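You operate a simulated robot arm through the tools that you are given. There is no shell and no other tool. Be economical: measure what you need, move in short steps, check, and stop when the job is done.

Carry out the task below with a simulated two-armed robot. There is one attempt and no reset: what you move stays moved.

Task
Shut the orange drawer. Put one of the clods from the top of the strap table on the blue rack shelf over the bays. Put the red thread cone from the top of the strap table on the top of the steel table and the blue thread cone on the pump end of the packing bench. Put the 7 W bulb from the long table on the top of the side table and the 12 W bulb on top of the green strip. Take the tin marked "glue" from the long table and put it on the table top in front of the ring board. Any order will do. Set down upright: thread cone, tin.

The check looks at the end state, three seconds after you hand in, the way a careful person would. Anything else that was tipped, shoved, dropped, spilled or broken makes it a failure.

Robot
Two 6-joint arms with two-finger parallel grippers on one trunk, on a base that drives. Base frame: it is fixed to the floor where the robot stands at the start and does not move with it; the origin is under the middle of the robot, x ahead of it, y to its left, z up. Units: m, rad, N and s.
The left shoulder is at the start at [0.08, 0.216, 1.595], the right one opposite. With the tool pointing down near the work surface each hand reaches from about 0.1 to 0.62 m from the robot's upright axis, wherever it stands, measured 20 degrees to its own side. Places, roughly: blue rack shelf over the bays [0, 3.7, 1]; bulb [-8.75, 1, 0.75]; clod (3x3x2 cm) [1.2, -1.3, 0.9]; clod (5x3x2 cm) [1.6, -1.1, 0.9]; green strip [-9, 1.25, 0.75]; orange drawer [0.6, 0.1, 0.7]; pump end of the packing bench [0.9, 0.4, 0.9]; steel table [-0.6, -0.5, 0.7]; table top in front of the ring board (17x38 cm) [-6.64, 0.86, 0.9]; thread cone [1.25, -1.25, 1]; tin [-8.75, 1.25, 0.75]; top of the side table [-4.8, -1.6, 0.8]. Payload 3.43 kg a hand.
The TCP of each hand is the grasp point between the finger pads, 0.03 m short of the fingertips. In the tool frame z runs along the fingers and y along their closing line. Largest opening 0.094 m; finger width 0.028, thickness 0.01; the body of the gripper, 0.05 by 0.096 m, starts 0.055 m behind the TCP.
Orientation is told as [roll, pitch, yaw] about the base's x, y, z axes, in that order, counted from this pose: with the fingers straight down and closing along the base's y, the tool's x points along the base's -x, its y along +y and its z along -z.

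Tools
- The arms move only by the tool nudge_tool. It takes "left_targets", "right_targets" or both (then of equal length, played together; a hand with none holds still); each is a list of rows, each a list of 7 numbers: the turn, a rotation vector about the tool's x, y, z in units of 6 degrees (1.0 is 6 degrees), then the shift along the tool's x, y, z in units of 30 mm (1.0 is 30 mm), then the finger opening in m, from 0 to 0.094. In form: [[rx, ry, rz, tx, ty, tz, gripper], ...]. A call has 1 to 8 rows; each row shifts and turns the commanded pose from where the row before left it, along the tool's axes as they then stand. A call with a number of a shift or a turn outside -1 to 1 is refused whole. Rows are played at 5 a second. More than 0.05 m and 0.15 rad between two rows, or a gripper value outside its range, and nothing of the call is played. A pose out of reach is approached as far as the arm can. The call stops where the force on the tool passes 40 N (or 10 N more than at its start, if that is more) or the arm is blocked; 0.2 s more then pass. Each finger travels about 0.072 m/s and halts on what it meets, pressing with about 32 N; the grip force reading is that of the motor and also rises with nothing between the fingers. The clock runs only during rows and for 0.2 s after the last one: add rows that do not move to give the fingers time. It gives the time, the measured TCP pose, the force on the tool (base axes), the opening and the grip force at its end, in the units of the frame above (readings bear some noise), with the torque about the TCP (base axes, N m) and any sound that the robot's microphone picked up, and new pictures: "pictures" is both (left out), scene, wrist or none (wrist: the cameras of the hands that moved).
- Cameras (640 x 400 px; columns grow to the right, rows downward): "scene" is now at [0.0571, -0.0267, 1.735]; the picture's right is [-0.74, -0.67, 0.00], its down [-0.63, 0.69, -0.36] and it looks along [0.24, -0.27, -0.93] (base axes); focal length 214 px, centre (320, 200). "left" rides on the left gripper at [0.076, -0.014, -0.103] in its tool frame; the picture's right is [0.18, 0.98, 0.00], its down [-0.75, 0.14, -0.64] and it looks along [-0.63, 0.12, 0.77] (tool axes); focal length 243 px, centre (320, 200). "right" rides on the right gripper at [0.076, 0.014, -0.102] in its tool frame; the picture's right is [-0.18, 0.98, 0.00], its down [-0.75, -0.14, -0.64] and it looks along [-0.63, -0.12, 0.77] (tool axes); focal length 243 px, centre (320, 200). There is no depth. A picture from a camera that has moved, and an enlarged one, comes with that camera's place and axes in the base frame and with its lens. The place of the scene camera against the robot may be out by one fixed shift of up to 0.025 m in any direction.
- slide_trunk(by): slides the trunk up (or, below 0, down) by that many m; the arms and the scene camera ride with it, the base frame stays. It gives what a move gives, with no picture.
- roll_base(legs): drives the robot by 1 to 6 legs, each [ahead, left, turn to the left] in m, m and rad, along the robot's own axes; the way and the turn of a leg run together, so that a leg with both is an arc; at most 1.5 m and 3.142 rad a leg. The arms and the cameras ride along, it lands a little off, and it stops where it bumps. It gives what a move gives, and a new picture of the scene camera.
- head_to(pan, tilt): turns the head with the scene camera to pan (to the left, within 1.501 rad either way) and tilt (down, from -0.506 to 1.204), counted from straight ahead of the robot. It gives what a move gives, and a new picture of the scene camera.
- zoom(camera, box): a new picture of the part [left, top, right, bottom] of that camera's present view, enlarged. The clock stands still meanwhile.
- finish_job(): hands the job in; it is judged then, once.

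Go step by step. Nothing tells you exact positions but the pictures and the camera data: compare them with the known pose of the tool, close in by small moves and look again before you grip or let go. The budget is 196 turns and 260 pictures, counting those below and the enlarged ones. Unless the task says otherwise, let go and move clear before handing in.

The tools are called after "Request:" as name(argument=value, ...) on one line, values as JSON. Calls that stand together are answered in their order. nudge_tool: Moves the arms, as the interface text tells. Its arguments: {"type":"object","properties":{"left_targets":{"type":"array","items":{"type":"array","items":{"type":"number"}}},"right_targets":{"type":"array","items":{"type":"array","items":{"type":"number"}}},"pictures":{"type":"string","enum":["both","scene","wrist","none"]}},"required":[]} The other tools are called the same way: slide_trunk (by) slides the trunk up or down; roll_base (legs) drives the base; head_to (pan, tilt) turns the head that bears the scene camera; zoom (camera, box) takes an enlarged picture of a part of a camera's view; finish_job () hands the job in.

At the start:

```text
time: 0.0
left_tcp_pos: [0.4822, 0.4253, 0.9988]
left_tcp_rot: [0.001, 0.0, -0.002]
left_wrist_force: [0.1, -0.5, 0.0]
left_torque: [0.03, 0.01, -0.04]
left_opening: 0.094
left_finger_force: 0.0
right_tcp_pos: [0.624, -0.1277, 1.1193]
right_tcp_rot: [0.001, 0.001, 0.001]
right_wrist_force: [-0.4, -0.5, -0.2]
right_torque: [0.01, 0.0, 0.01]
right_opening: 0.0941
right_finger_force: 0.1
trunk travel left (down, up): [-0.825, 0.015]
robot x, y, heading: [-0.0025, -0.0032, -0.003]
head pan, tilt: [-0.834, 1.201]
```

scene: 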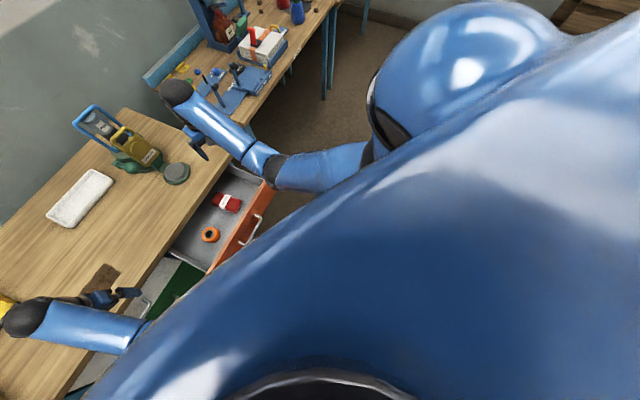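
right: 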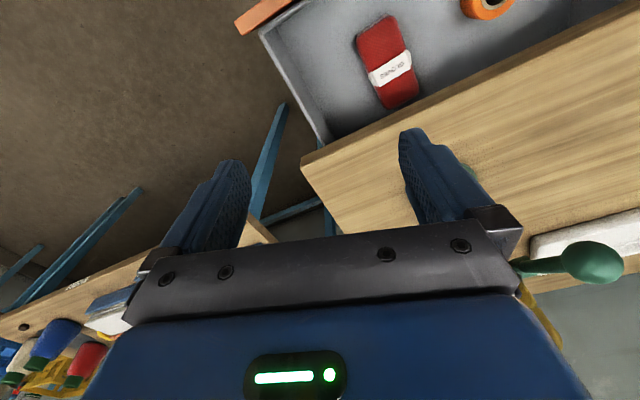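
left: 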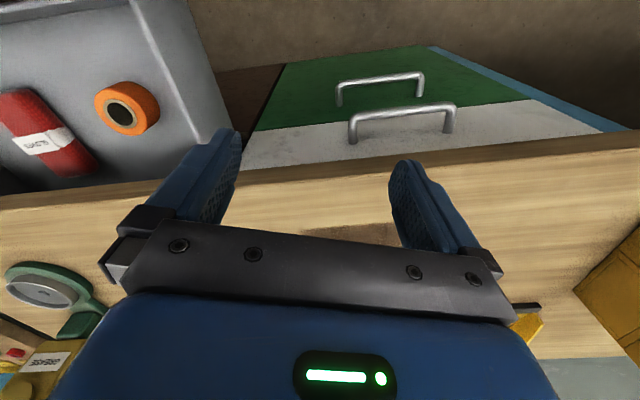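

I see the packing bench ahead with the orange drawer open in front of me, and the strap table to my right. I'll look straight ahead first, then right.

Request:
head_to(pan=0.0, tilt=0.9)

Request:
head_to(pan=-0.8, tilt=0.6)

Request:
head_to(pan=-1.5, tilt=0.6)

Request:
head_to(pan=1.5, tilt=0.4)

```text
time: 1.2
left_tcp_pos: [0.4825, 0.4246, 0.9988]
left_tcp_rot: [0.001, 0.0, 0.001]
left_wrist_force: [0.5, 0.3, 0.6]
left_torque: [-0.03, 0.05, 0.03]
left_opening: 0.0941
left_finger_force: 0.1
right_tcp_pos: [0.6248, -0.1284, 1.1194]
right_tcp_rot: [-0.001, 0.0, 0.0]
right_wrist_force: [0.3, 0.1, 1.3]
right_torque: [0.01, 0.01, 0.01]
right_opening: 0.0941
right_finger_force: 0.0
trunk travel left (down, up): [-0.825, 0.015]
robot x, y, heading: [0.0031, 0.0009, 0.0]
head pan, tilt: [0.0, 0.901]
camera scene: at [0.0952, 0.0145, 1.7548], right [0.0, -1.0, 0.0], down [-0.78, 0.0, -0.62], along [0.62, 0.0, -0.78], focal length 214 px, centre (320, 200)
```

scene: 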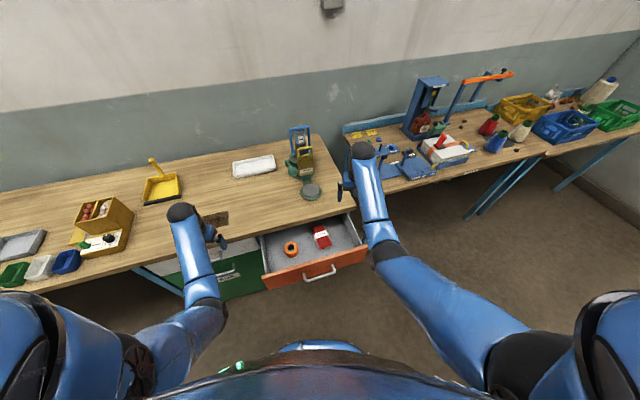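

```text
time: 2.3
left_tcp_pos: [0.4833, 0.4248, 0.9997]
left_tcp_rot: [0.0, 0.001, 0.002]
left_wrist_force: [0.1, 0.9, -0.6]
left_torque: [0.01, 0.02, 0.01]
left_opening: 0.094
left_finger_force: 0.0
right_tcp_pos: [0.6264, -0.1285, 1.1197]
right_tcp_rot: [0.0, -0.001, 0.0]
right_wrist_force: [-0.2, -0.1, -0.9]
right_torque: [0.01, 0.03, -0.03]
right_opening: 0.094
right_finger_force: 0.1
trunk travel left (down, up): [-0.825, 0.015]
robot x, y, heading: [-0.0016, 0.0008, -0.0]
head pan, tilt: [-0.799, 0.6]
camera scene: at [0.0814, -0.0487, 1.7796], right [-0.72, -0.7, 0.0], down [-0.39, 0.4, -0.82], along [0.58, -0.59, -0.57], focal length 214 px, centre (320, 200)
```

scene: 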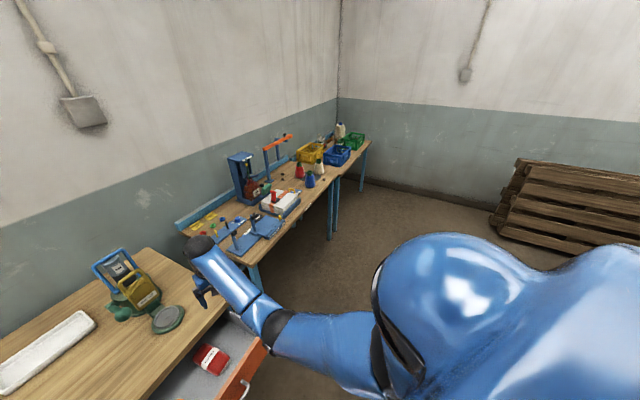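

```text
time: 3.4
left_tcp_pos: [0.4824, 0.424, 1.0005]
left_tcp_rot: [-0.001, 0.001, 0.0]
left_wrist_force: [1.0, -0.6, -0.4]
left_torque: [0.0, -0.03, 0.01]
left_opening: 0.094
left_finger_force: 0.1
right_tcp_pos: [0.6257, -0.1286, 1.1198]
right_tcp_rot: [0.0, 0.001, -0.001]
right_wrist_force: [-0.1, -0.2, 0.0]
right_torque: [-0.01, 0.02, 0.02]
right_opening: 0.094
right_finger_force: 0.1
trunk travel left (down, up): [-0.825, 0.015]
robot x, y, heading: [0.0018, 0.0032, 0.002]
head pan, tilt: [-1.499, 0.6]
camera scene: at [0.026, -0.0736, 1.7796], right [-1.0, -0.07, 0.0], down [-0.04, 0.56, -0.83], along [0.06, -0.82, -0.56], focal length 214 px, centre (320, 200)
```

scene: 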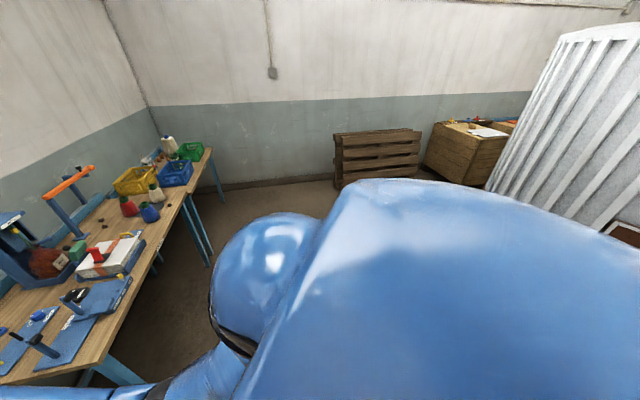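

```text
time: 6.0
left_tcp_pos: [0.4822, 0.4248, 1.0011]
left_tcp_rot: [0.0, 0.0, -0.001]
left_wrist_force: [-0.8, -0.5, -0.2]
left_torque: [-0.02, -0.02, 0.03]
left_opening: 0.0938
left_finger_force: 0.1
right_tcp_pos: [0.6256, -0.1278, 1.1202]
right_tcp_rot: [-0.001, -0.001, 0.0]
right_wrist_force: [0.4, 0.1, 0.8]
right_torque: [-0.04, 0.02, -0.02]
right_opening: 0.0939
right_finger_force: 0.1
trunk travel left (down, up): [-0.825, 0.015]
robot x, y, heading: [0.0001, -0.0006, -0.004]
head pan, tilt: [1.499, 0.4]
camera scene: at [0.0263, 0.107, 1.7978], right [1.0, -0.07, 0.0], down [-0.03, -0.39, -0.92], along [0.07, 0.92, -0.39], focal length 214 px, centre (320, 200)
```

scene: 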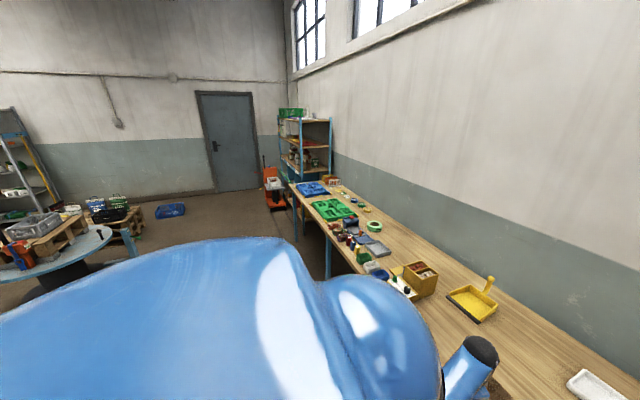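

The bench is yawed about 15° to the base frame, and the open drawer sticks out roughly 0.2 m. I'll zoom in on the drawer and the bench's pump end, and also look behind for the steel table.

Request:
head_to(pan=0.0, tilt=1.0)

Request:
zoom(camera="scene", box=[200, 80, 440, 300])

Request:
head_to(pan=-0.6, tilt=0.75)

Request:
zoom(camera="scene", box=[260, 60, 480, 220])

```text
time: 7.6
left_tcp_pos: [0.4829, 0.4246, 0.9999]
left_tcp_rot: [-0.001, -0.001, -0.001]
left_wrist_force: [-0.9, 0.5, -0.2]
left_torque: [0.01, 0.01, 0.01]
left_opening: 0.0942
left_finger_force: 0.0
right_tcp_pos: [0.6255, -0.1289, 1.1198]
right_tcp_rot: [0.001, 0.001, 0.0]
right_wrist_force: [-0.3, 0.1, -0.1]
right_torque: [-0.01, 0.0, 0.0]
right_opening: 0.0942
right_finger_force: 0.1
trunk travel left (down, up): [-0.825, 0.015]
robot x, y, heading: [-0.0035, 0.0039, 0.002]
head pan, tilt: [0.0, 1.0]
camera scene: at [0.0893, 0.0146, 1.7476], right [0.0, -1.0, 0.0], down [-0.84, 0.0, -0.54], along [0.54, 0.0, -0.84], focal length 214 px, centre (320, 200)
```

scene: 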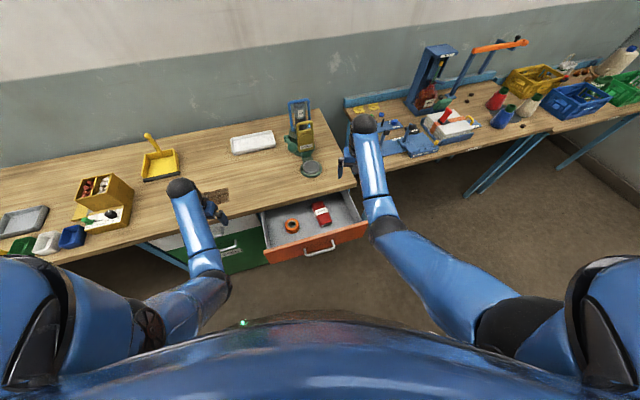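

```text
1.82 times, centred on (320, 190) of scene
camera zoom: at [0.0893, 0.0146, 1.7476], right [0.0, -1.0, 0.0], down [-0.84, 0.0, -0.54], along [0.54, 0.0, -0.84], focal length 390 px, centre (320, 218)
```

zoom: 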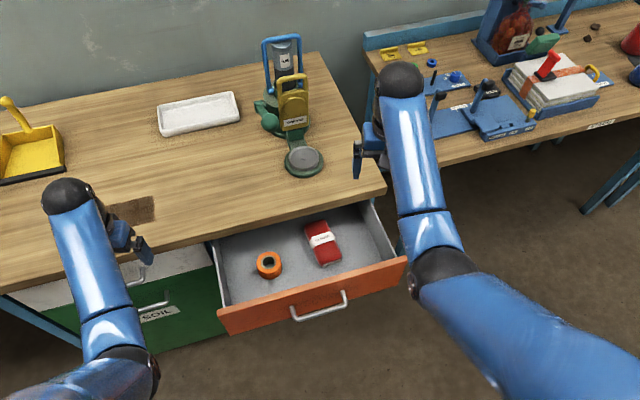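

```text
time: 8.6
left_tcp_pos: [0.4821, 0.4243, 0.9989]
left_tcp_rot: [0.0, 0.001, 0.0]
left_wrist_force: [0.2, 0.3, -0.7]
left_torque: [0.02, -0.03, -0.01]
left_opening: 0.0941
left_finger_force: 0.0
right_tcp_pos: [0.6249, -0.1274, 1.1202]
right_tcp_rot: [-0.001, 0.002, 0.0]
right_wrist_force: [0.1, 0.4, 0.6]
right_torque: [-0.02, -0.01, 0.0]
right_opening: 0.0942
right_finger_force: 0.2
trunk travel left (down, up): [-0.825, 0.015]
robot x, y, heading: [-0.0033, 0.001, 0.0]
head pan, tilt: [-0.6, 0.75]
camera scene: at [0.0882, -0.0321, 1.7667], right [-0.56, -0.83, 0.0], down [-0.56, 0.38, -0.73], along [0.6, -0.41, -0.68], focal length 214 px, centre (320, 200)
```

scene: 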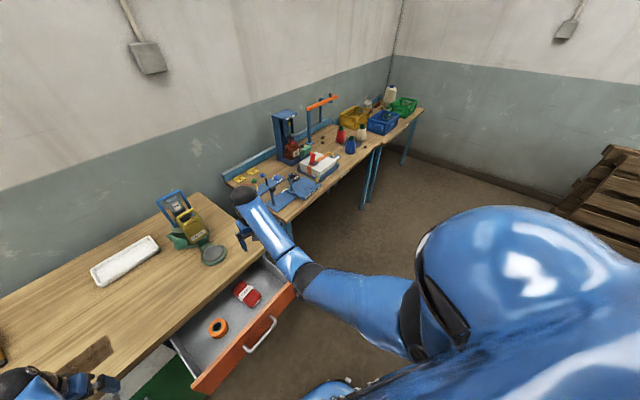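

```text
2.50 times, centred on (370, 140) of scene
camera zoom: at [0.0882, -0.0321, 1.7667], right [-0.56, -0.83, 0.0], down [-0.56, 0.38, -0.73], along [0.6, -0.41, -0.68], focal length 536 px, centre (195, 350)
```

zoom: 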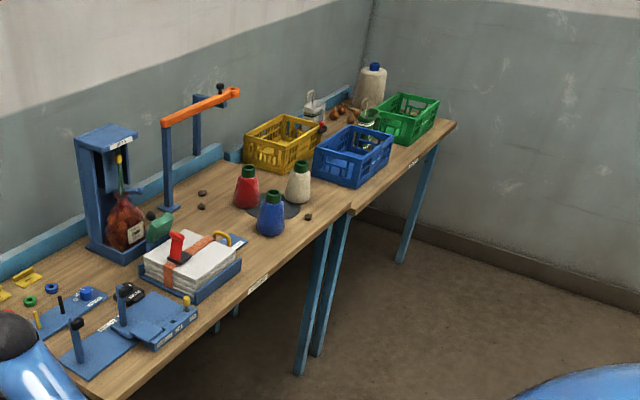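

The drawer front is a 0.5 m wide panel centred near (0.49, 0.02), top at about z 0.82, and it slides along a direction about 17° left of x. I'll bring the left hand, closed, in front of it.

Request:
nudge_tool(left_targets=[[0, 0, 0, 0.47, -1, 0, 0.05], [0, 0, 0, 0.47, -1, 0, 0.02], [0, 0, 0, 0.47, -1, 0, 0], [0, 0, 0, 0.47, -1, 0, 0], [0, 0, 0, 0.47, -1, 0, 0], [0, 0, 0, 0.47, -1, 0, 0], [0, 0, 0, 0.47, -1, 0, 0], [0, 0, 0, 0.47, -1, 0, 0]], pictures="none")

Request:
nudge_tool(left_targets=[[0, 0, 0, 0, -1, 0, 0], [0, 0, 0, 0, -1, 0, 0], [0, 0, 0, 0, -0.7, 0, 0], [0, 0, -0.94, 0, 0, 0, 0], [0, 0, -0.94, 0, 0, 0, 0], [0, 0, -0.94, 0, 0, 0, 0], [0, 0, 0, 0, 0, 1, 0], [0, 0, 0, 0, 0, 1, 0]], pictures="wrist")

Request:
head_to(pan=0.0, tilt=1.1)

```text
time: 10.4
left_tcp_pos: [0.368, 0.1818, 0.9995]
left_tcp_rot: [0.0, 0.0, 0.0]
left_wrist_force: [0.2, -0.1, 0.5]
left_torque: [-0.03, 0.02, 0.02]
left_opening: 0.0
left_finger_force: 32.0
right_tcp_pos: [0.6249, -0.1288, 1.1191]
right_tcp_rot: [-0.001, 0.001, -0.002]
right_wrist_force: [-0.6, 0.7, -0.3]
right_torque: [-0.02, 0.03, -0.01]
right_opening: 0.0938
right_finger_force: 0.1
trunk travel left (down, up): [-0.825, 0.015]
robot x, y, heading: [0.0008, 0.0027, 0.003]
head pan, tilt: [-0.6, 0.75]
```

```text
time: 12.2
left_tcp_pos: [0.3698, 0.1044, 0.9404]
left_tcp_rot: [0.0, -0.001, 0.299]
left_wrist_force: [-0.3, 0.3, -0.3]
left_torque: [-0.02, -0.03, -0.03]
left_opening: 0.0
left_finger_force: 31.4
right_tcp_pos: [0.6246, -0.1288, 1.12]
right_tcp_rot: [-0.001, 0.001, -0.003]
right_wrist_force: [0.0, 0.4, 0.0]
right_torque: [0.0, 0.03, 0.02]
right_opening: 0.094
right_finger_force: 0.0
trunk travel left (down, up): [-0.825, 0.015]
robot x, y, heading: [-0.0026, -0.0022, -0.001]
head pan, tilt: [-0.6, 0.75]
camera left: at [0.3006, 0.0673, 1.0431], right [-0.46, 0.89, 0.0], down [0.68, 0.36, 0.64], along [0.57, 0.3, -0.77], focal length 243 px, centre (320, 200)
```

left: 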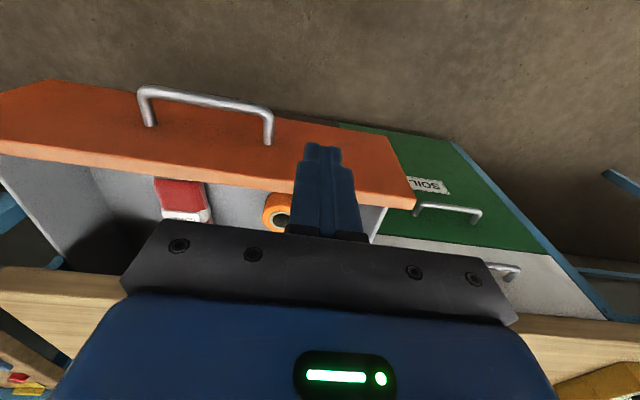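

```text
time: 13.2
left_tcp_pos: [0.369, 0.1024, 0.9415]
left_tcp_rot: [-0.001, 0.001, 0.296]
left_wrist_force: [0.6, -0.3, -0.5]
left_torque: [0.01, 0.02, 0.02]
left_opening: 0.0
left_finger_force: 31.4
right_tcp_pos: [0.6243, -0.1281, 1.1199]
right_tcp_rot: [0.0, -0.001, 0.002]
right_wrist_force: [0.2, 0.1, 0.0]
right_torque: [0.01, -0.01, -0.03]
right_opening: 0.094
right_finger_force: 0.1
trunk travel left (down, up): [-0.825, 0.015]
robot x, y, heading: [0.0019, -0.0001, 0.002]
head pan, tilt: [0.0, 1.1]
camera scene: at [0.0827, 0.0145, 1.741], right [0.0, -1.0, 0.0], down [-0.89, 0.0, -0.45], along [0.45, 0.0, -0.89], focal length 214 px, centre (320, 200)
```

scene: 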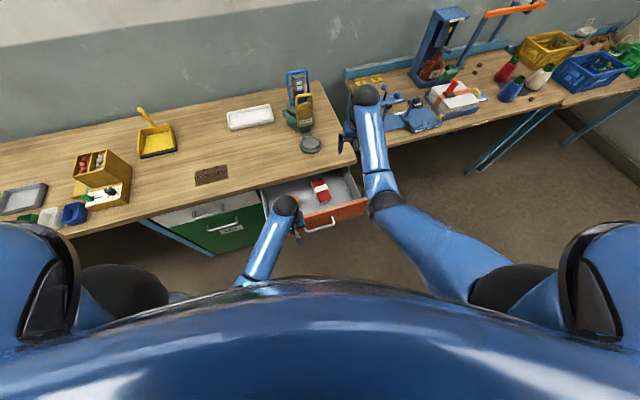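

The panel spans about z 0.66–0.85. I'll lower the closed left hand in front of it and tilt the fingers forward, so the gripper body stays clear of the bench edge.

Request:
nudge_tool(left_targets=[[0, 0, 0, 0, 0, 1, 0], [0, 0, 0, 0, 0, 1, 0], [0, 0, 0, 0, 0, 1, 0], [0, 0, 0, 0, 0, 1, 0], [0, -1, 0, 0, 0, 0, 0], [0, -1, 0, 0, 0, 0, 0], [0, -1, 0, 0, 0, 0, 0], [0, -1, 0, 0, 0, 0, 0]], pictures="wrist")

Request:
nudge_tool(left_targets=[[0, 0, 0, -0.457, 0, 0.204, 0], [0, 0, 0, -0.457, 0, 0.204, 0], [0, 0, 0, -0.457, 0, 0.204, 0], [0, 0, 0, -0.457, 0, 0.204, 0], [0, 0, 0, -0.457, 0, 0.204, 0], [0, 0, 0, -0.457, 0, 0.204, 0]], pictures="both")

```text
time: 15.0
left_tcp_pos: [0.369, 0.1042, 0.8209]
left_tcp_rot: [0.001, -0.42, 0.296]
left_wrist_force: [0.1, -0.9, 0.3]
left_torque: [0.0, -0.02, -0.03]
left_opening: 0.0001
left_finger_force: 32.3
right_tcp_pos: [0.6253, -0.1279, 1.1194]
right_tcp_rot: [-0.002, -0.001, 0.0]
right_wrist_force: [0.4, -0.1, -1.3]
right_torque: [0.06, 0.0, 0.04]
right_opening: 0.0939
right_finger_force: 0.0
trunk travel left (down, up): [-0.825, 0.015]
robot x, y, heading: [-0.0032, 0.0007, 0.002]
head pan, tilt: [0.0, 1.1]
camera left: at [0.2675, 0.0572, 0.8831], right [-0.45, 0.89, -0.08], down [0.37, 0.26, 0.89], along [0.82, 0.37, -0.44], focal length 243 px, centre (320, 200)
```

left: 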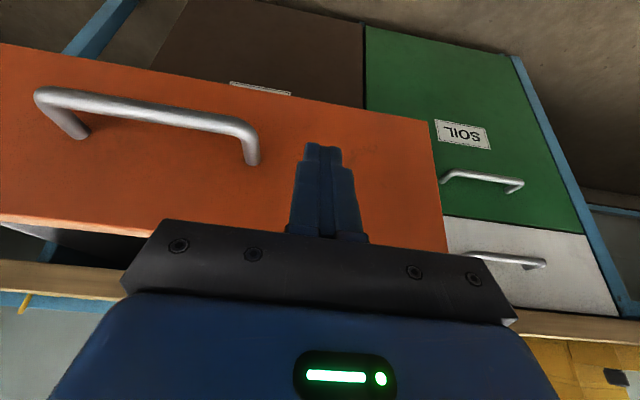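

```text
time: 16.4
left_tcp_pos: [0.4555, 0.1303, 0.8199]
left_tcp_rot: [0.002, -0.42, 0.296]
left_wrist_force: [-0.4, 0.4, -0.3]
left_torque: [-0.02, 0.0, 0.02]
left_opening: 0.0
left_finger_force: 31.9
right_tcp_pos: [0.6252, -0.1281, 1.12]
right_tcp_rot: [-0.001, 0.001, -0.002]
right_wrist_force: [-0.2, 0.3, 1.4]
right_torque: [0.01, 0.04, 0.01]
right_opening: 0.0942
right_finger_force: 0.1
trunk travel left (down, up): [-0.825, 0.015]
robot x, y, heading: [0.002, 0.0037, 0.001]
head pan, tilt: [0.0, 1.1]
camera scene: at [0.0836, 0.0145, 1.7409], right [0.0, -1.0, 0.0], down [-0.89, 0.0, -0.45], along [0.45, 0.0, -0.89], focal length 214 px, centre (320, 200)
camera left: at [0.353, 0.0841, 0.8823], right [-0.45, 0.89, -0.07], down [0.37, 0.26, 0.89], along [0.82, 0.37, -0.44], focal length 243 px, centre (320, 200)
```

scene: 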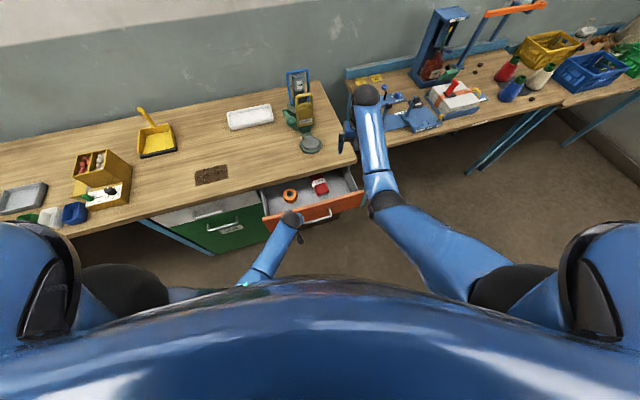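
left: 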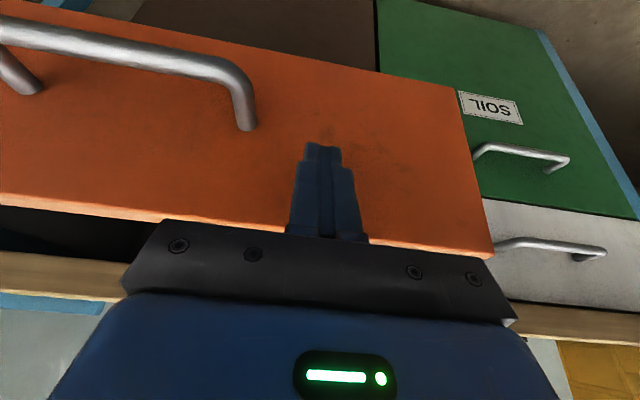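

The fingertips are just about at the panel. I'll push on slowly.

Request:
nudge_tool(left_targets=[[0, 0, 0, -0.457, 0, 0.204, 0], [0, 0, 0, -0.457, 0, 0.204, 0], [0, 0, 0, -0.457, 0, 0.204, 0], [0, 0, 0, -0.457, 0, 0.204, 0], [0, 0, 0, -0.457, 0, 0.204, 0], [0, 0, 0, -0.457, 0, 0.204, 0], [0, 0, 0, -0.457, 0, 0.204, 0], [0, 0, 0, -0.457, 0, 0.204, 0]], pictures="both")

```text
time: 18.2
left_tcp_pos: [0.5714, 0.1651, 0.8199]
left_tcp_rot: [0.0, -0.418, 0.296]
left_wrist_force: [-1.1, -0.7, -1.5]
left_torque: [-0.01, 0.0, 0.04]
left_opening: 0.0
left_finger_force: 31.4
right_tcp_pos: [0.6253, -0.1285, 1.1197]
right_tcp_rot: [0.0, 0.0, 0.0]
right_wrist_force: [-0.1, -0.9, 0.0]
right_torque: [0.02, 0.0, -0.03]
right_opening: 0.0938
right_finger_force: 0.0
trunk travel left (down, up): [-0.825, 0.015]
robot x, y, heading: [-0.0037, -0.0025, 0.003]
head pan, tilt: [0.0, 1.1]
camera scene: at [0.0837, 0.0145, 1.7409], right [0.0, -1.0, 0.0], down [-0.89, 0.0, -0.45], along [0.45, 0.0, -0.89], focal length 214 px, centre (320, 200)
camera left: at [0.4697, 0.1182, 0.8828], right [-0.45, 0.89, -0.07], down [0.37, 0.26, 0.89], along [0.82, 0.37, -0.44], focal length 243 px, centre (320, 200)
```

scene: 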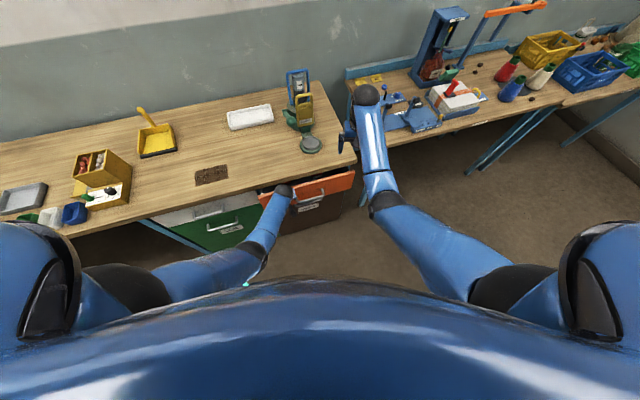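
left: 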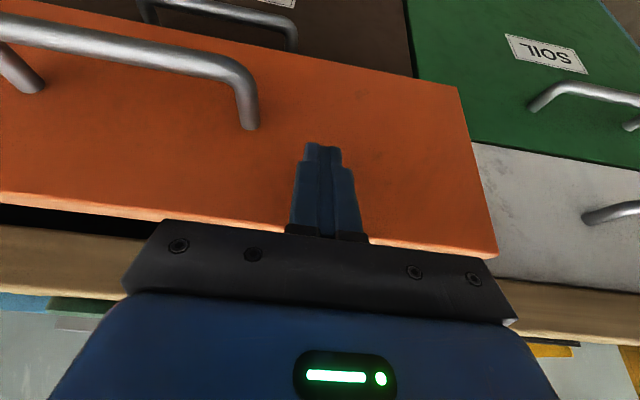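

It slides nicely with little force, with about 5–8 cm left. I'll keep pushing until it stops.

Request:
nudge_tool(left_targets=[[0, 0, 0, -0.457, 0, 0.204, 0], [0, 0, 0, -0.457, 0, 0.204, 0], [0, 0, 0, -0.3, 0, 0.134, 0], [0, 0, 0, -0.3, 0, 0.134, 0], [0, 0, 0, -0.3, 0, 0.134, 0], [0, 0, 0, -0.3, 0, 0.134, 0], [0, 0, 0, -0.3, 0, 0.134, 0], [0, 0, 0, -0.3, 0, 0.134, 0]], pictures="both")

```text
time: 19.9
left_tcp_pos: [0.6324, 0.185, 0.819]
left_tcp_rot: [0.008, -0.397, 0.291]
left_wrist_force: [-2.7, -3.7, -1.2]
left_torque: [0.04, -0.04, 0.05]
left_opening: 0.0
left_finger_force: 32.0
left hand out of reach, approached as far as the arm can: row 7, 8
right_tcp_pos: [0.6247, -0.1291, 1.1197]
right_tcp_rot: [0.0, 0.0, -0.001]
right_wrist_force: [0.1, 0.1, -0.7]
right_torque: [-0.01, 0.03, 0.01]
right_opening: 0.0938
right_finger_force: 0.1
trunk travel left (down, up): [-0.825, 0.015]
robot x, y, heading: [-0.0003, 0.0017, 0.001]
head pan, tilt: [0.0, 1.1]
stopped in row 8 (left hand): the force on the tool passed its limit at 44 N (the readings are from after the stop); the commanded pose is now the measured one
camera scene: at [0.0822, 0.0135, 1.7413], right [0.0, -1.0, 0.0], down [-0.89, 0.0, -0.45], along [0.45, 0.0, -0.89], focal length 214 px, centre (320, 200)
camera left: at [0.5319, 0.1384, 0.8837], right [-0.45, 0.89, -0.06], down [0.39, 0.26, 0.88], along [0.81, 0.37, -0.46], focal length 243 px, centre (320, 200)
```

scene: 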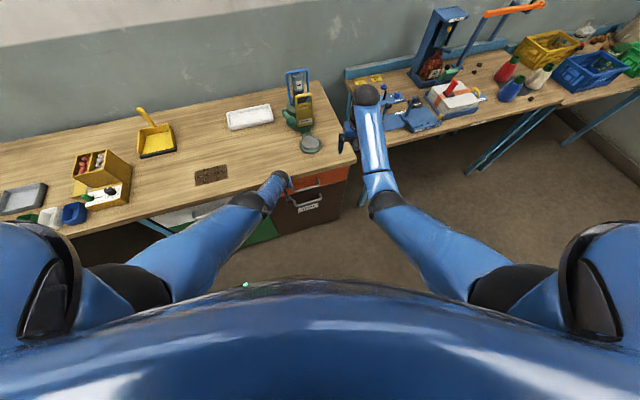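
left: 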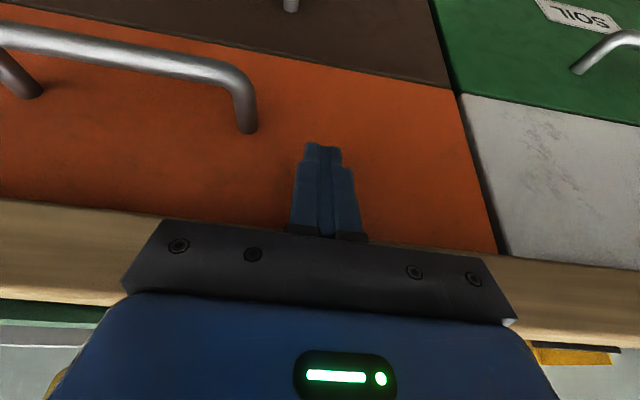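

The drawer is flush with its neighbours. I'll back the hand off, untilt and raise it, then view the closed drawer.

Request:
nudge_tool(left_targets=[[0, 0, 0, 0.9, 0, -0.38, 0], [0, 0, 0, 0.9, 0, -0.38, 0], [0, 0, 0, 0.9, 0, -0.38, 0], [0, 0, 0, 0.9, 0, -0.38, 0], [0, 1, 0, 0.9, 0, -0.38, 0], [0, 1, 0, 0, 0, 0, 0], [0, 1, 0, 0, 0, 0, 0], [0, 0.8, 0, 0, 0, 0, 0]], pictures="none")

Request:
nudge_tool(left_targets=[[0, 0, 1, 0, 0, -1, 0.03], [0, 0, 1, 0, 0, -1, 0.06], [0, 0, 0.8, 0, 0, -1, 0.094], [0, 0, 0, 0, 0, -1, 0.094], [0, 0, 0, 0, 0.5, -1, 0.094], [0, 0, 0, 0, 0.5, -1, 0.094], [0, 0, 0, 0, 0.5, -1, 0.094], [0, 0, 0, 0, 0.5, -1, 0.094]], pictures="scene")

Request:
zoom(camera="scene", box=[180, 60, 400, 260])

```text
time: 21.7
left_tcp_pos: [0.4932, 0.1427, 0.8193]
left_tcp_rot: [0.007, 0.003, 0.295]
left_wrist_force: [0.3, 0.5, -0.6]
left_torque: [-0.01, 0.0, 0.0]
left_opening: 0.0
left_finger_force: 31.8
right_tcp_pos: [0.6245, -0.13, 1.1197]
right_tcp_rot: [-0.002, 0.0, -0.002]
right_wrist_force: [0.2, -0.3, 0.7]
right_torque: [-0.04, 0.01, -0.01]
right_opening: 0.0941
right_finger_force: 0.1
trunk travel left (down, up): [-0.825, 0.015]
robot x, y, heading: [-0.003, 0.0023, -0.004]
head pan, tilt: [0.0, 1.1]
```

```text
time: 23.5
left_tcp_pos: [0.4989, 0.2024, 1.0452]
left_tcp_rot: [0.006, 0.0, 0.001]
left_wrist_force: [0.2, -1.2, 0.4]
left_torque: [0.03, 0.01, -0.03]
left_opening: 0.0939
left_finger_force: 0.0
left hand out of reach, approached as far as the arm can: row 8
right_tcp_pos: [0.6245, -0.1293, 1.1199]
right_tcp_rot: [0.0, -0.001, -0.002]
right_wrist_force: [0.4, 0.5, 0.2]
right_torque: [0.02, 0.02, -0.06]
right_opening: 0.0938
right_finger_force: 0.0
trunk travel left (down, up): [-0.825, 0.015]
robot x, y, heading: [-0.0038, 0.0009, 0.002]
head pan, tilt: [0.0, 1.1]
camera scene: at [0.0822, 0.0143, 1.741], right [0.0, -1.0, 0.0], down [-0.89, 0.0, -0.45], along [0.45, 0.0, -0.89], focal length 214 px, centre (320, 200)
```

scene: 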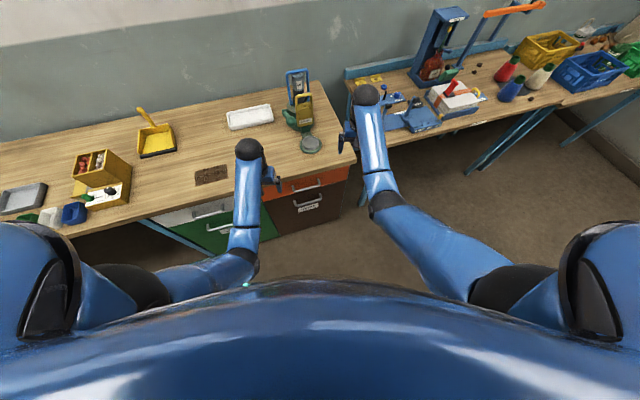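

```text
2.00 times, centred on (290, 160) of scene
camera zoom: at [0.0822, 0.0143, 1.741], right [0.0, -1.0, 0.0], down [-0.89, 0.0, -0.45], along [0.45, 0.0, -0.89], focal length 429 px, centre (380, 280)
```

zoom: 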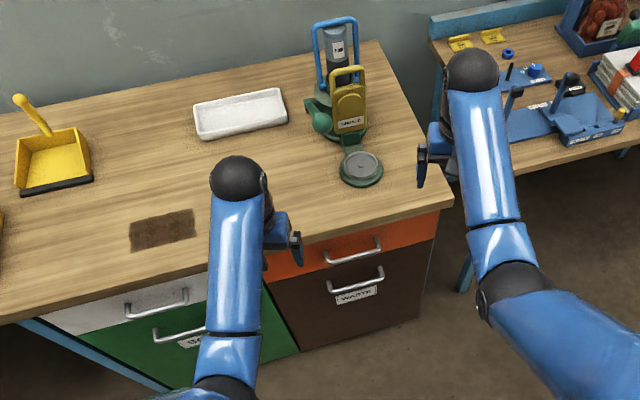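

The orange drawer is shut. Next I'll retract the right hand a bit, turn to face the tables squarely, and slide right along the strap table to the thread cones.

Request:
nudge_tool(right_targets=[[0, 0, 0, 1, 0, 0, 0.094], [0, 0, 0, 1, 0, 0, 0.094], [0, 0, 0, 1, 0, 0, 0.094], [0, 0, 0, 1, 0, 0, 0.094], [0, 0, 0, 1, 0, 0, 0.094], [0, 0, 0, 1, 0, 0, 0.094]], pictures="none")

Request:
roll_base(legs=[[0, 0, 0.285], [0, -1.2, 0]])

Request:
head_to(pan=-0.3, tilt=0.9)

```text
time: 24.9
left_tcp_pos: [0.4968, 0.2022, 1.0452]
left_tcp_rot: [0.007, 0.0, 0.001]
left_wrist_force: [-0.4, -0.1, 0.3]
left_torque: [0.02, 0.0, 0.0]
left_opening: 0.0939
left_finger_force: 0.1
right_tcp_pos: [0.4845, -0.1227, 1.0461]
right_tcp_rot: [0.0, -0.003, -0.004]
right_wrist_force: [-0.5, 1.0, 0.4]
right_torque: [0.0, -0.01, -0.02]
right_opening: 0.0941
right_finger_force: 0.1
right hand out of reach, approached as far as the arm can: row 1, 2, 3, 4, 5, 6
trunk travel left (down, up): [-0.825, 0.015]
robot x, y, heading: [-0.0008, -0.0016, -0.001]
head pan, tilt: [0.0, 1.1]
```

```text
time: 32.1
left_tcp_pos: [0.7666, -0.828, 1.0437]
left_tcp_rot: [0.005, 0.0, 0.301]
left_wrist_force: [-0.2, -0.7, 1.1]
left_torque: [0.0, -0.01, 0.0]
left_opening: 0.0941
left_finger_force: 0.0
right_tcp_pos: [0.8501, -1.1437, 1.0431]
right_tcp_rot: [-0.001, -0.005, 0.299]
right_wrist_force: [0.2, -0.5, 1.2]
right_torque: [-0.01, 0.0, 0.05]
right_opening: 0.0941
right_finger_force: 0.0
trunk travel left (down, up): [-0.825, 0.015]
robot x, y, heading: [0.3496, -1.1693, 0.301]
head pan, tilt: [0.0, 1.1]
camera scene: at [0.4272, -1.127, 1.741], right [0.29, -0.96, 0.0], down [-0.85, -0.26, -0.45], along [0.43, 0.13, -0.89], focal length 214 px, centre (320, 200)
```

scene: 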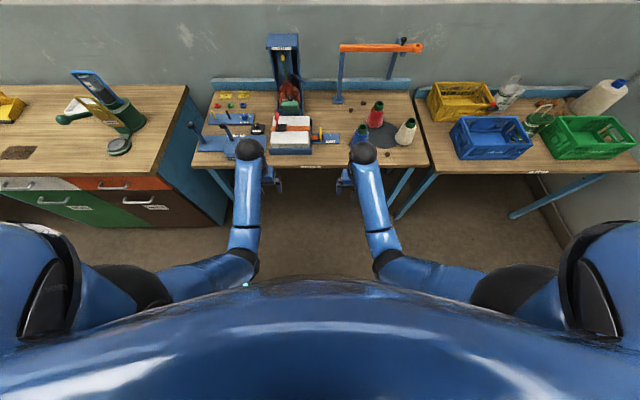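

```text
time: 32.9
left_tcp_pos: [0.7664, -0.8297, 1.0436]
left_tcp_rot: [0.008, 0.0, 0.299]
left_wrist_force: [-0.2, 0.8, 0.6]
left_torque: [0.0, -0.01, 0.01]
left_opening: 0.0941
left_finger_force: 0.1
right_tcp_pos: [0.8493, -1.1433, 1.0453]
right_tcp_rot: [0.0, -0.003, 0.3]
right_wrist_force: [-0.2, 0.1, -0.8]
right_torque: [0.02, 0.04, 0.0]
right_opening: 0.094
right_finger_force: 0.1
trunk travel left (down, up): [-0.825, 0.015]
robot x, y, heading: [0.3509, -1.1699, 0.297]
head pan, tilt: [-0.3, 0.901]
camera scene: at [0.4427, -1.147, 1.7548], right [0.0, -1.0, 0.0], down [-0.78, 0.0, -0.62], along [0.62, 0.0, -0.78], focal length 214 px, centre (320, 200)
```

scene: 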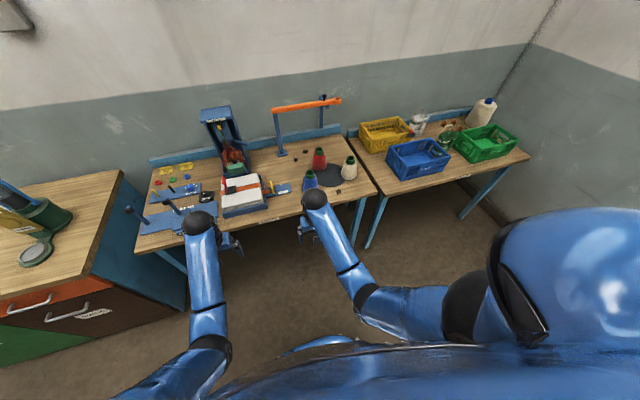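

I'm now square to the strap table with the cones, clods and mat just ahead. Zooming in for exact positions.

Request:
zoom(camera="scene", box=[260, 80, 400, 220])

Request:
zoom(camera="right", box=[0, 0, 640, 400])

```text
2.86 times, centred on (330, 150) of scene
camera zoom: at [0.4427, -1.147, 1.7548], right [0.0, -1.0, 0.0], down [-0.78, 0.0, -0.62], along [0.62, 0.0, -0.78], focal length 613 px, centre (291, 343)
```

zoom: 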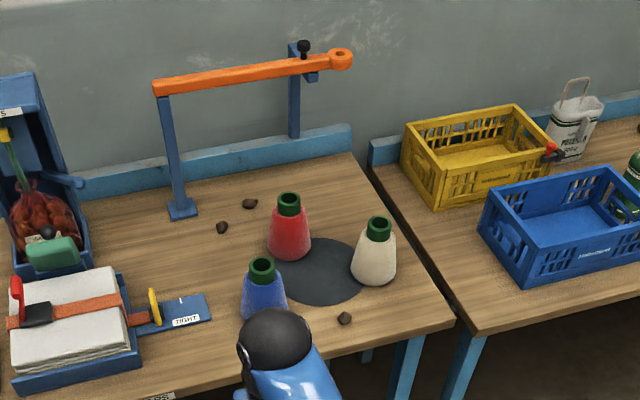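

```text
1.00 times, centred on (320, 200) of right (not enlarged: the box is as wide or as high as the picture)
camera zoom: at [0.7724, -1.154, 1.1456], right [-0.11, 0.99, 0.0], down [0.76, 0.09, 0.64], along [0.64, 0.07, -0.76], focal length 243 px, centre (320, 200)
```

zoom: 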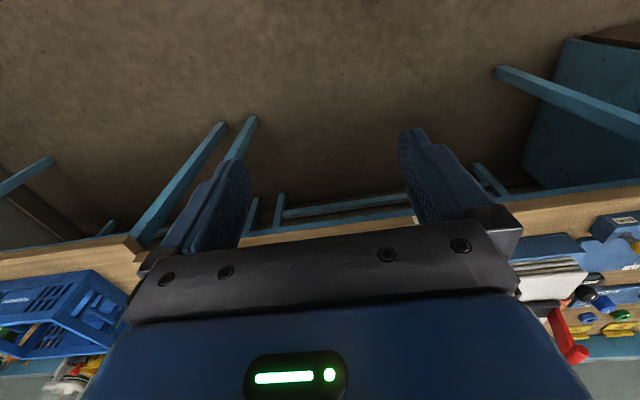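

Blue cone stands near (1.19, -1.10), red near (1.37, -1.15), white near (1.29, -1.31), with a loose clod near (1.18, -1.25). I'll back off, shift right and lower the trunk for longer reach, then raise both hands.

Request:
roll_base(legs=[[-0.22, -0.22, 0]])

Request:
slide_trunk(by=-0.3)

Request:
nudge_tool(left_targets=[[0, 0, 0, -0.6, 0, -1, 0.094], [0, 0, 0, -0.6, 0, -1, 0.094], [0, 0, 0, -0.6, 0, -1, 0.094], [0, 0, 0, -0.6, 0, -1, 0.094], [0, 0, 0, -0.6, 0, -1, 0.094], [0, 0, 0, -0.6, 0, -1, 0.094], [0, 0, 0, -0.6, 0, -1, 0.094], [0, 0, 0, 0, 0, -1, 0.094]], right_targets=[[0, 0, 0, -0.6, 0, -1, 0.094], [0, 0, 0, -0.6, 0, -1, 0.094], [0, 0, 0, -0.6, 0, -1, 0.094], [0, 0, 0, -0.6, 0, -1, 0.094], [0, 0, 0, -0.6, 0, -1, 0.094], [0, 0, 0, -0.6, 0, -1, 0.094], [0, 0, 0, -0.6, 0, -1, 0.094], [0, 0, 0, 0, 0, -1, 0.094]], pictures="none")

Request:
nudge_tool(left_targets=[[0, 0, 0, -0.2, 0, -1, 0.094], [0, 0, 0, -0.2, 0, -1, 0.094], [0, 0, 0, -0.2, 0, -1, 0.094], [0, 0, 0, 0, 0, -1, 0.094], [0, 0, 0, 0, 0, -1, 0.094], [0, 0, 0, 0, 0, -1, 0.094]], right_targets=[[0, 0, 0, -0.2, 0, -1, 0.094], [0, 0, 0, -0.2, 0, -1, 0.094], [0, 0, 0, -0.2, 0, -1, 0.094], [0, 0, 0, 0, 0, -1, 0.094], [0, 0, 0, 0, 0, -1, 0.094], [0, 0, 0, 0, 0, -1, 0.094]], pictures="none")

Request:
head_to(pan=-0.1, tilt=0.8)

```text
time: 35.0
left_tcp_pos: [0.6228, -1.0996, 1.0451]
left_tcp_rot: [0.005, 0.001, 0.301]
left_wrist_force: [0.5, 0.1, 0.4]
left_torque: [-0.01, 0.01, 0.01]
left_opening: 0.0941
left_finger_force: 0.0
right_tcp_pos: [0.7062, -1.4148, 1.0434]
right_tcp_rot: [-0.003, -0.002, 0.299]
right_wrist_force: [0.0, 0.6, -0.3]
right_torque: [0.0, 0.03, 0.0]
right_opening: 0.0938
right_finger_force: 0.1
trunk travel left (down, up): [-0.825, 0.015]
robot x, y, heading: [0.2016, -1.4432, 0.302]
head pan, tilt: [-0.3, 0.901]
camera scene: at [0.2998, -1.4171, 1.7546], right [0.0, -1.0, 0.0], down [-0.78, 0.0, -0.62], along [0.62, 0.0, -0.78], focal length 214 px, centre (320, 200)
```

scene: 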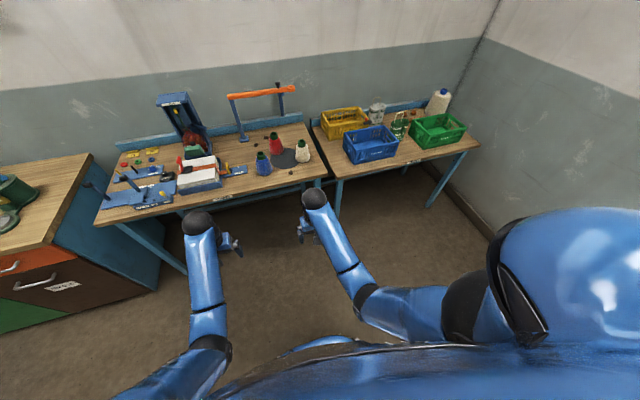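

```text
time: 38.0
left_tcp_pos: [0.6213, -1.1027, 0.7443]
left_tcp_rot: [0.007, 0.0, 0.303]
left_wrist_force: [-0.6, -0.8, -0.1]
left_torque: [0.03, -0.03, -0.02]
left_opening: 0.0939
left_finger_force: 0.1
right_tcp_pos: [0.7045, -1.4163, 0.7452]
right_tcp_rot: [0.001, -0.004, 0.3]
right_wrist_force: [-0.6, 0.0, -0.6]
right_torque: [0.02, -0.01, 0.0]
right_opening: 0.094
right_finger_force: 0.1
trunk travel left (down, up): [-0.525, 0.315]
robot x, y, heading: [0.2036, -1.4448, 0.296]
head pan, tilt: [-0.3, 0.901]
```

```text
time: 39.8
left_tcp_pos: [0.8056, -1.0502, 0.8951]
left_tcp_rot: [0.007, -0.001, 0.302]
left_wrist_force: [0.0, -0.2, -0.4]
left_torque: [-0.04, 0.03, 0.0]
left_opening: 0.094
left_finger_force: 0.1
left hand out of reach, approached as far as the arm can: row 1, 2, 3, 4, 5, 6, 7, 8
right_tcp_pos: [0.8849, -1.3489, 0.8902]
right_tcp_rot: [0.001, -0.005, 0.301]
right_wrist_force: [1.0, 0.1, 0.3]
right_torque: [0.02, 0.0, 0.0]
right_opening: 0.094
right_finger_force: 0.0
right hand out of reach, approached as far as the arm can: row 1, 2, 3, 4, 5, 6, 7, 8
trunk travel left (down, up): [-0.525, 0.315]
robot x, y, heading: [0.2019, -1.4477, 0.299]
head pan, tilt: [-0.3, 0.901]
```

```text
time: 41.1
left_tcp_pos: [0.858, -1.0354, 1.0632]
left_tcp_rot: [0.007, 0.001, 0.302]
left_wrist_force: [-0.4, 0.2, 0.2]
left_torque: [0.01, -0.01, 0.03]
left_opening: 0.0943
left_finger_force: 0.1
left hand out of reach, approached as far as the arm can: row 1, 2, 3, 4, 5, 6
right_tcp_pos: [0.9365, -1.3235, 1.0571]
right_tcp_rot: [0.001, -0.003, 0.3]
right_wrist_force: [0.5, 0.0, 0.3]
right_torque: [0.03, -0.03, -0.02]
right_opening: 0.0937
right_finger_force: 0.0
right hand out of reach, approached as far as the arm can: row 1, 2, 3, 4, 5, 6
trunk travel left (down, up): [-0.525, 0.315]
robot x, y, heading: [0.2055, -1.4463, 0.29]
head pan, tilt: [-0.3, 0.901]
```

```text
time: 41.9
left_tcp_pos: [0.8593, -1.0339, 1.0629]
left_tcp_rot: [0.007, 0.0, 0.301]
left_wrist_force: [-0.3, -0.6, 0.0]
left_torque: [0.01, 0.0, -0.02]
left_opening: 0.0942
left_finger_force: 0.0
right_tcp_pos: [0.939, -1.3236, 1.0555]
right_tcp_rot: [-0.001, -0.004, 0.301]
right_wrist_force: [1.0, -0.7, 0.0]
right_torque: [-0.02, -0.02, 0.0]
right_opening: 0.0938
right_finger_force: 0.1
trunk travel left (down, up): [-0.525, 0.315]
robot x, y, heading: [0.2031, -1.4473, 0.298]
head pan, tilt: [-0.099, 0.799]
camera scene: at [0.3017, -1.4046, 1.4627], right [0.2, -0.98, 0.0], down [-0.7, -0.14, -0.7], along [0.68, 0.14, -0.72], focal length 214 px, centre (320, 200)
```

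scene: 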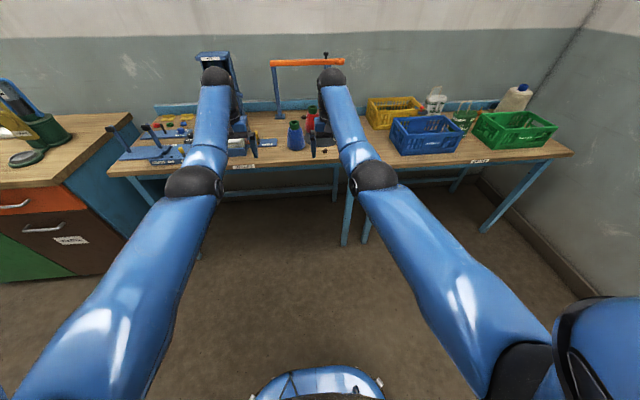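

Both hands are up in front of the table. I'll raise them a bit more above the cone tops, then drive in about 0.3 m.

Request:
nudge_tool(left_targets=[[0, 0, 0, -0.2, 0, -1, 0.094], [0, 0, 0, -0.2, 0, -1, 0.094], [0, 0, 0, -0.2, 0, -1, 0.094]], right_targets=[[0, 0, 0, -0.2, -0.5, -1, 0.094], [0, 0, 0, -0.2, -0.5, -1, 0.094], [0, 0, 0, -0.2, -0.5, -1, 0.094]], pictures="none")

Request:
roll_base(legs=[[0.3, 0, 0]])

Request:
zoom(camera="left", box=[0, 0, 640, 400])

Request:
zoom(camera="right", box=[0, 0, 640, 400])

```text
time: 42.7
left_tcp_pos: [0.8542, -1.0361, 1.1493]
left_tcp_rot: [0.008, -0.003, 0.301]
left_wrist_force: [-0.6, 0.6, -0.5]
left_torque: [0.02, -0.02, 0.0]
left_opening: 0.0942
left_finger_force: 0.2
left hand out of reach, approached as far as the arm can: row 2, 3
right_tcp_pos: [0.9557, -1.3679, 1.1436]
right_tcp_rot: [0.002, -0.006, 0.301]
right_wrist_force: [-0.7, 0.1, -0.1]
right_torque: [-0.01, -0.04, 0.04]
right_opening: 0.0939
right_finger_force: 0.1
right hand out of reach, approached as far as the arm can: row 3
trunk travel left (down, up): [-0.525, 0.315]
robot x, y, heading: [0.2041, -1.4432, 0.298]
head pan, tilt: [-0.099, 0.799]
```

```text
time: 44.7
left_tcp_pos: [1.139, -0.9463, 1.1487]
left_tcp_rot: [0.007, -0.003, 0.302]
left_wrist_force: [-0.4, -0.4, 0.0]
left_torque: [-0.01, -0.03, 0.02]
left_opening: 0.094
left_finger_force: 0.1
right_tcp_pos: [1.2402, -1.2796, 1.1421]
right_tcp_rot: [0.001, -0.005, 0.301]
right_wrist_force: [-1.8, 0.4, -0.3]
right_torque: [0.03, -0.02, 0.04]
right_opening: 0.0943
right_finger_force: 0.1
trunk travel left (down, up): [-0.525, 0.315]
robot x, y, heading: [0.4908, -1.3552, 0.301]
head pan, tilt: [-0.099, 0.799]
camera scene: at [0.5847, -1.3171, 1.463], right [0.2, -0.98, 0.0], down [-0.7, -0.14, -0.7], along [0.68, 0.14, -0.72], focal length 214 px, centre (320, 200)
```

scene: 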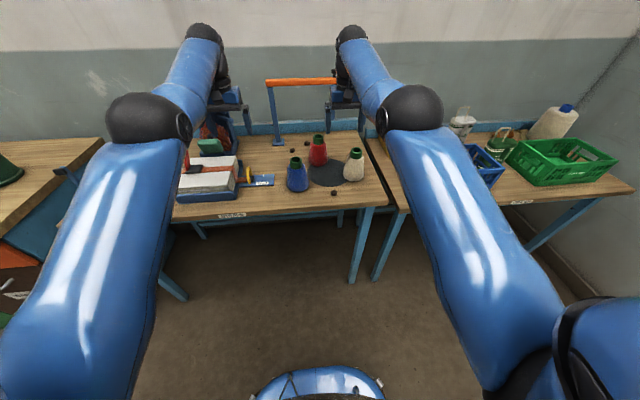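

```text
1.00 times, centred on (320, 200) of left (not enlarged: the box is as wide or as high as the picture)
camera zoom: at [1.0704, -0.9843, 1.2525], right [-0.47, 0.88, 0.01], down [0.68, 0.35, 0.64], along [0.57, 0.31, -0.76], focal length 243 px, centre (320, 200)
```

zoom: 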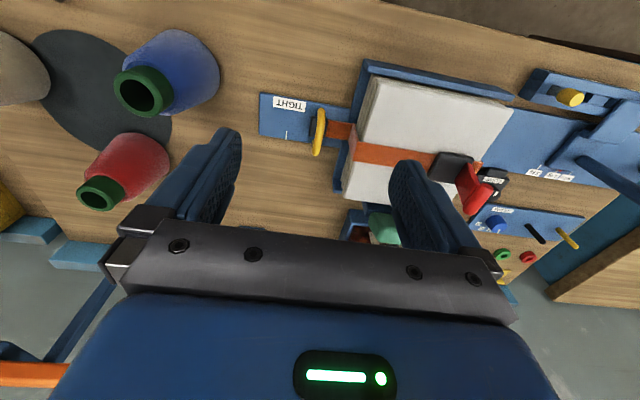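

```text
1.00 times, centred on (320, 200) of right (not enlarged: the box is as wide or as high as the picture)
camera zoom: at [1.1632, -1.2902, 1.2438], right [-0.11, 0.99, 0.0], down [0.76, 0.09, 0.65], along [0.64, 0.08, -0.76], focal length 243 px, centre (320, 200)
```

zoom: 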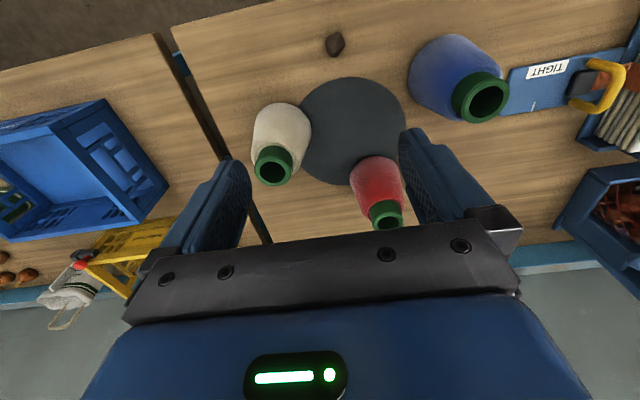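

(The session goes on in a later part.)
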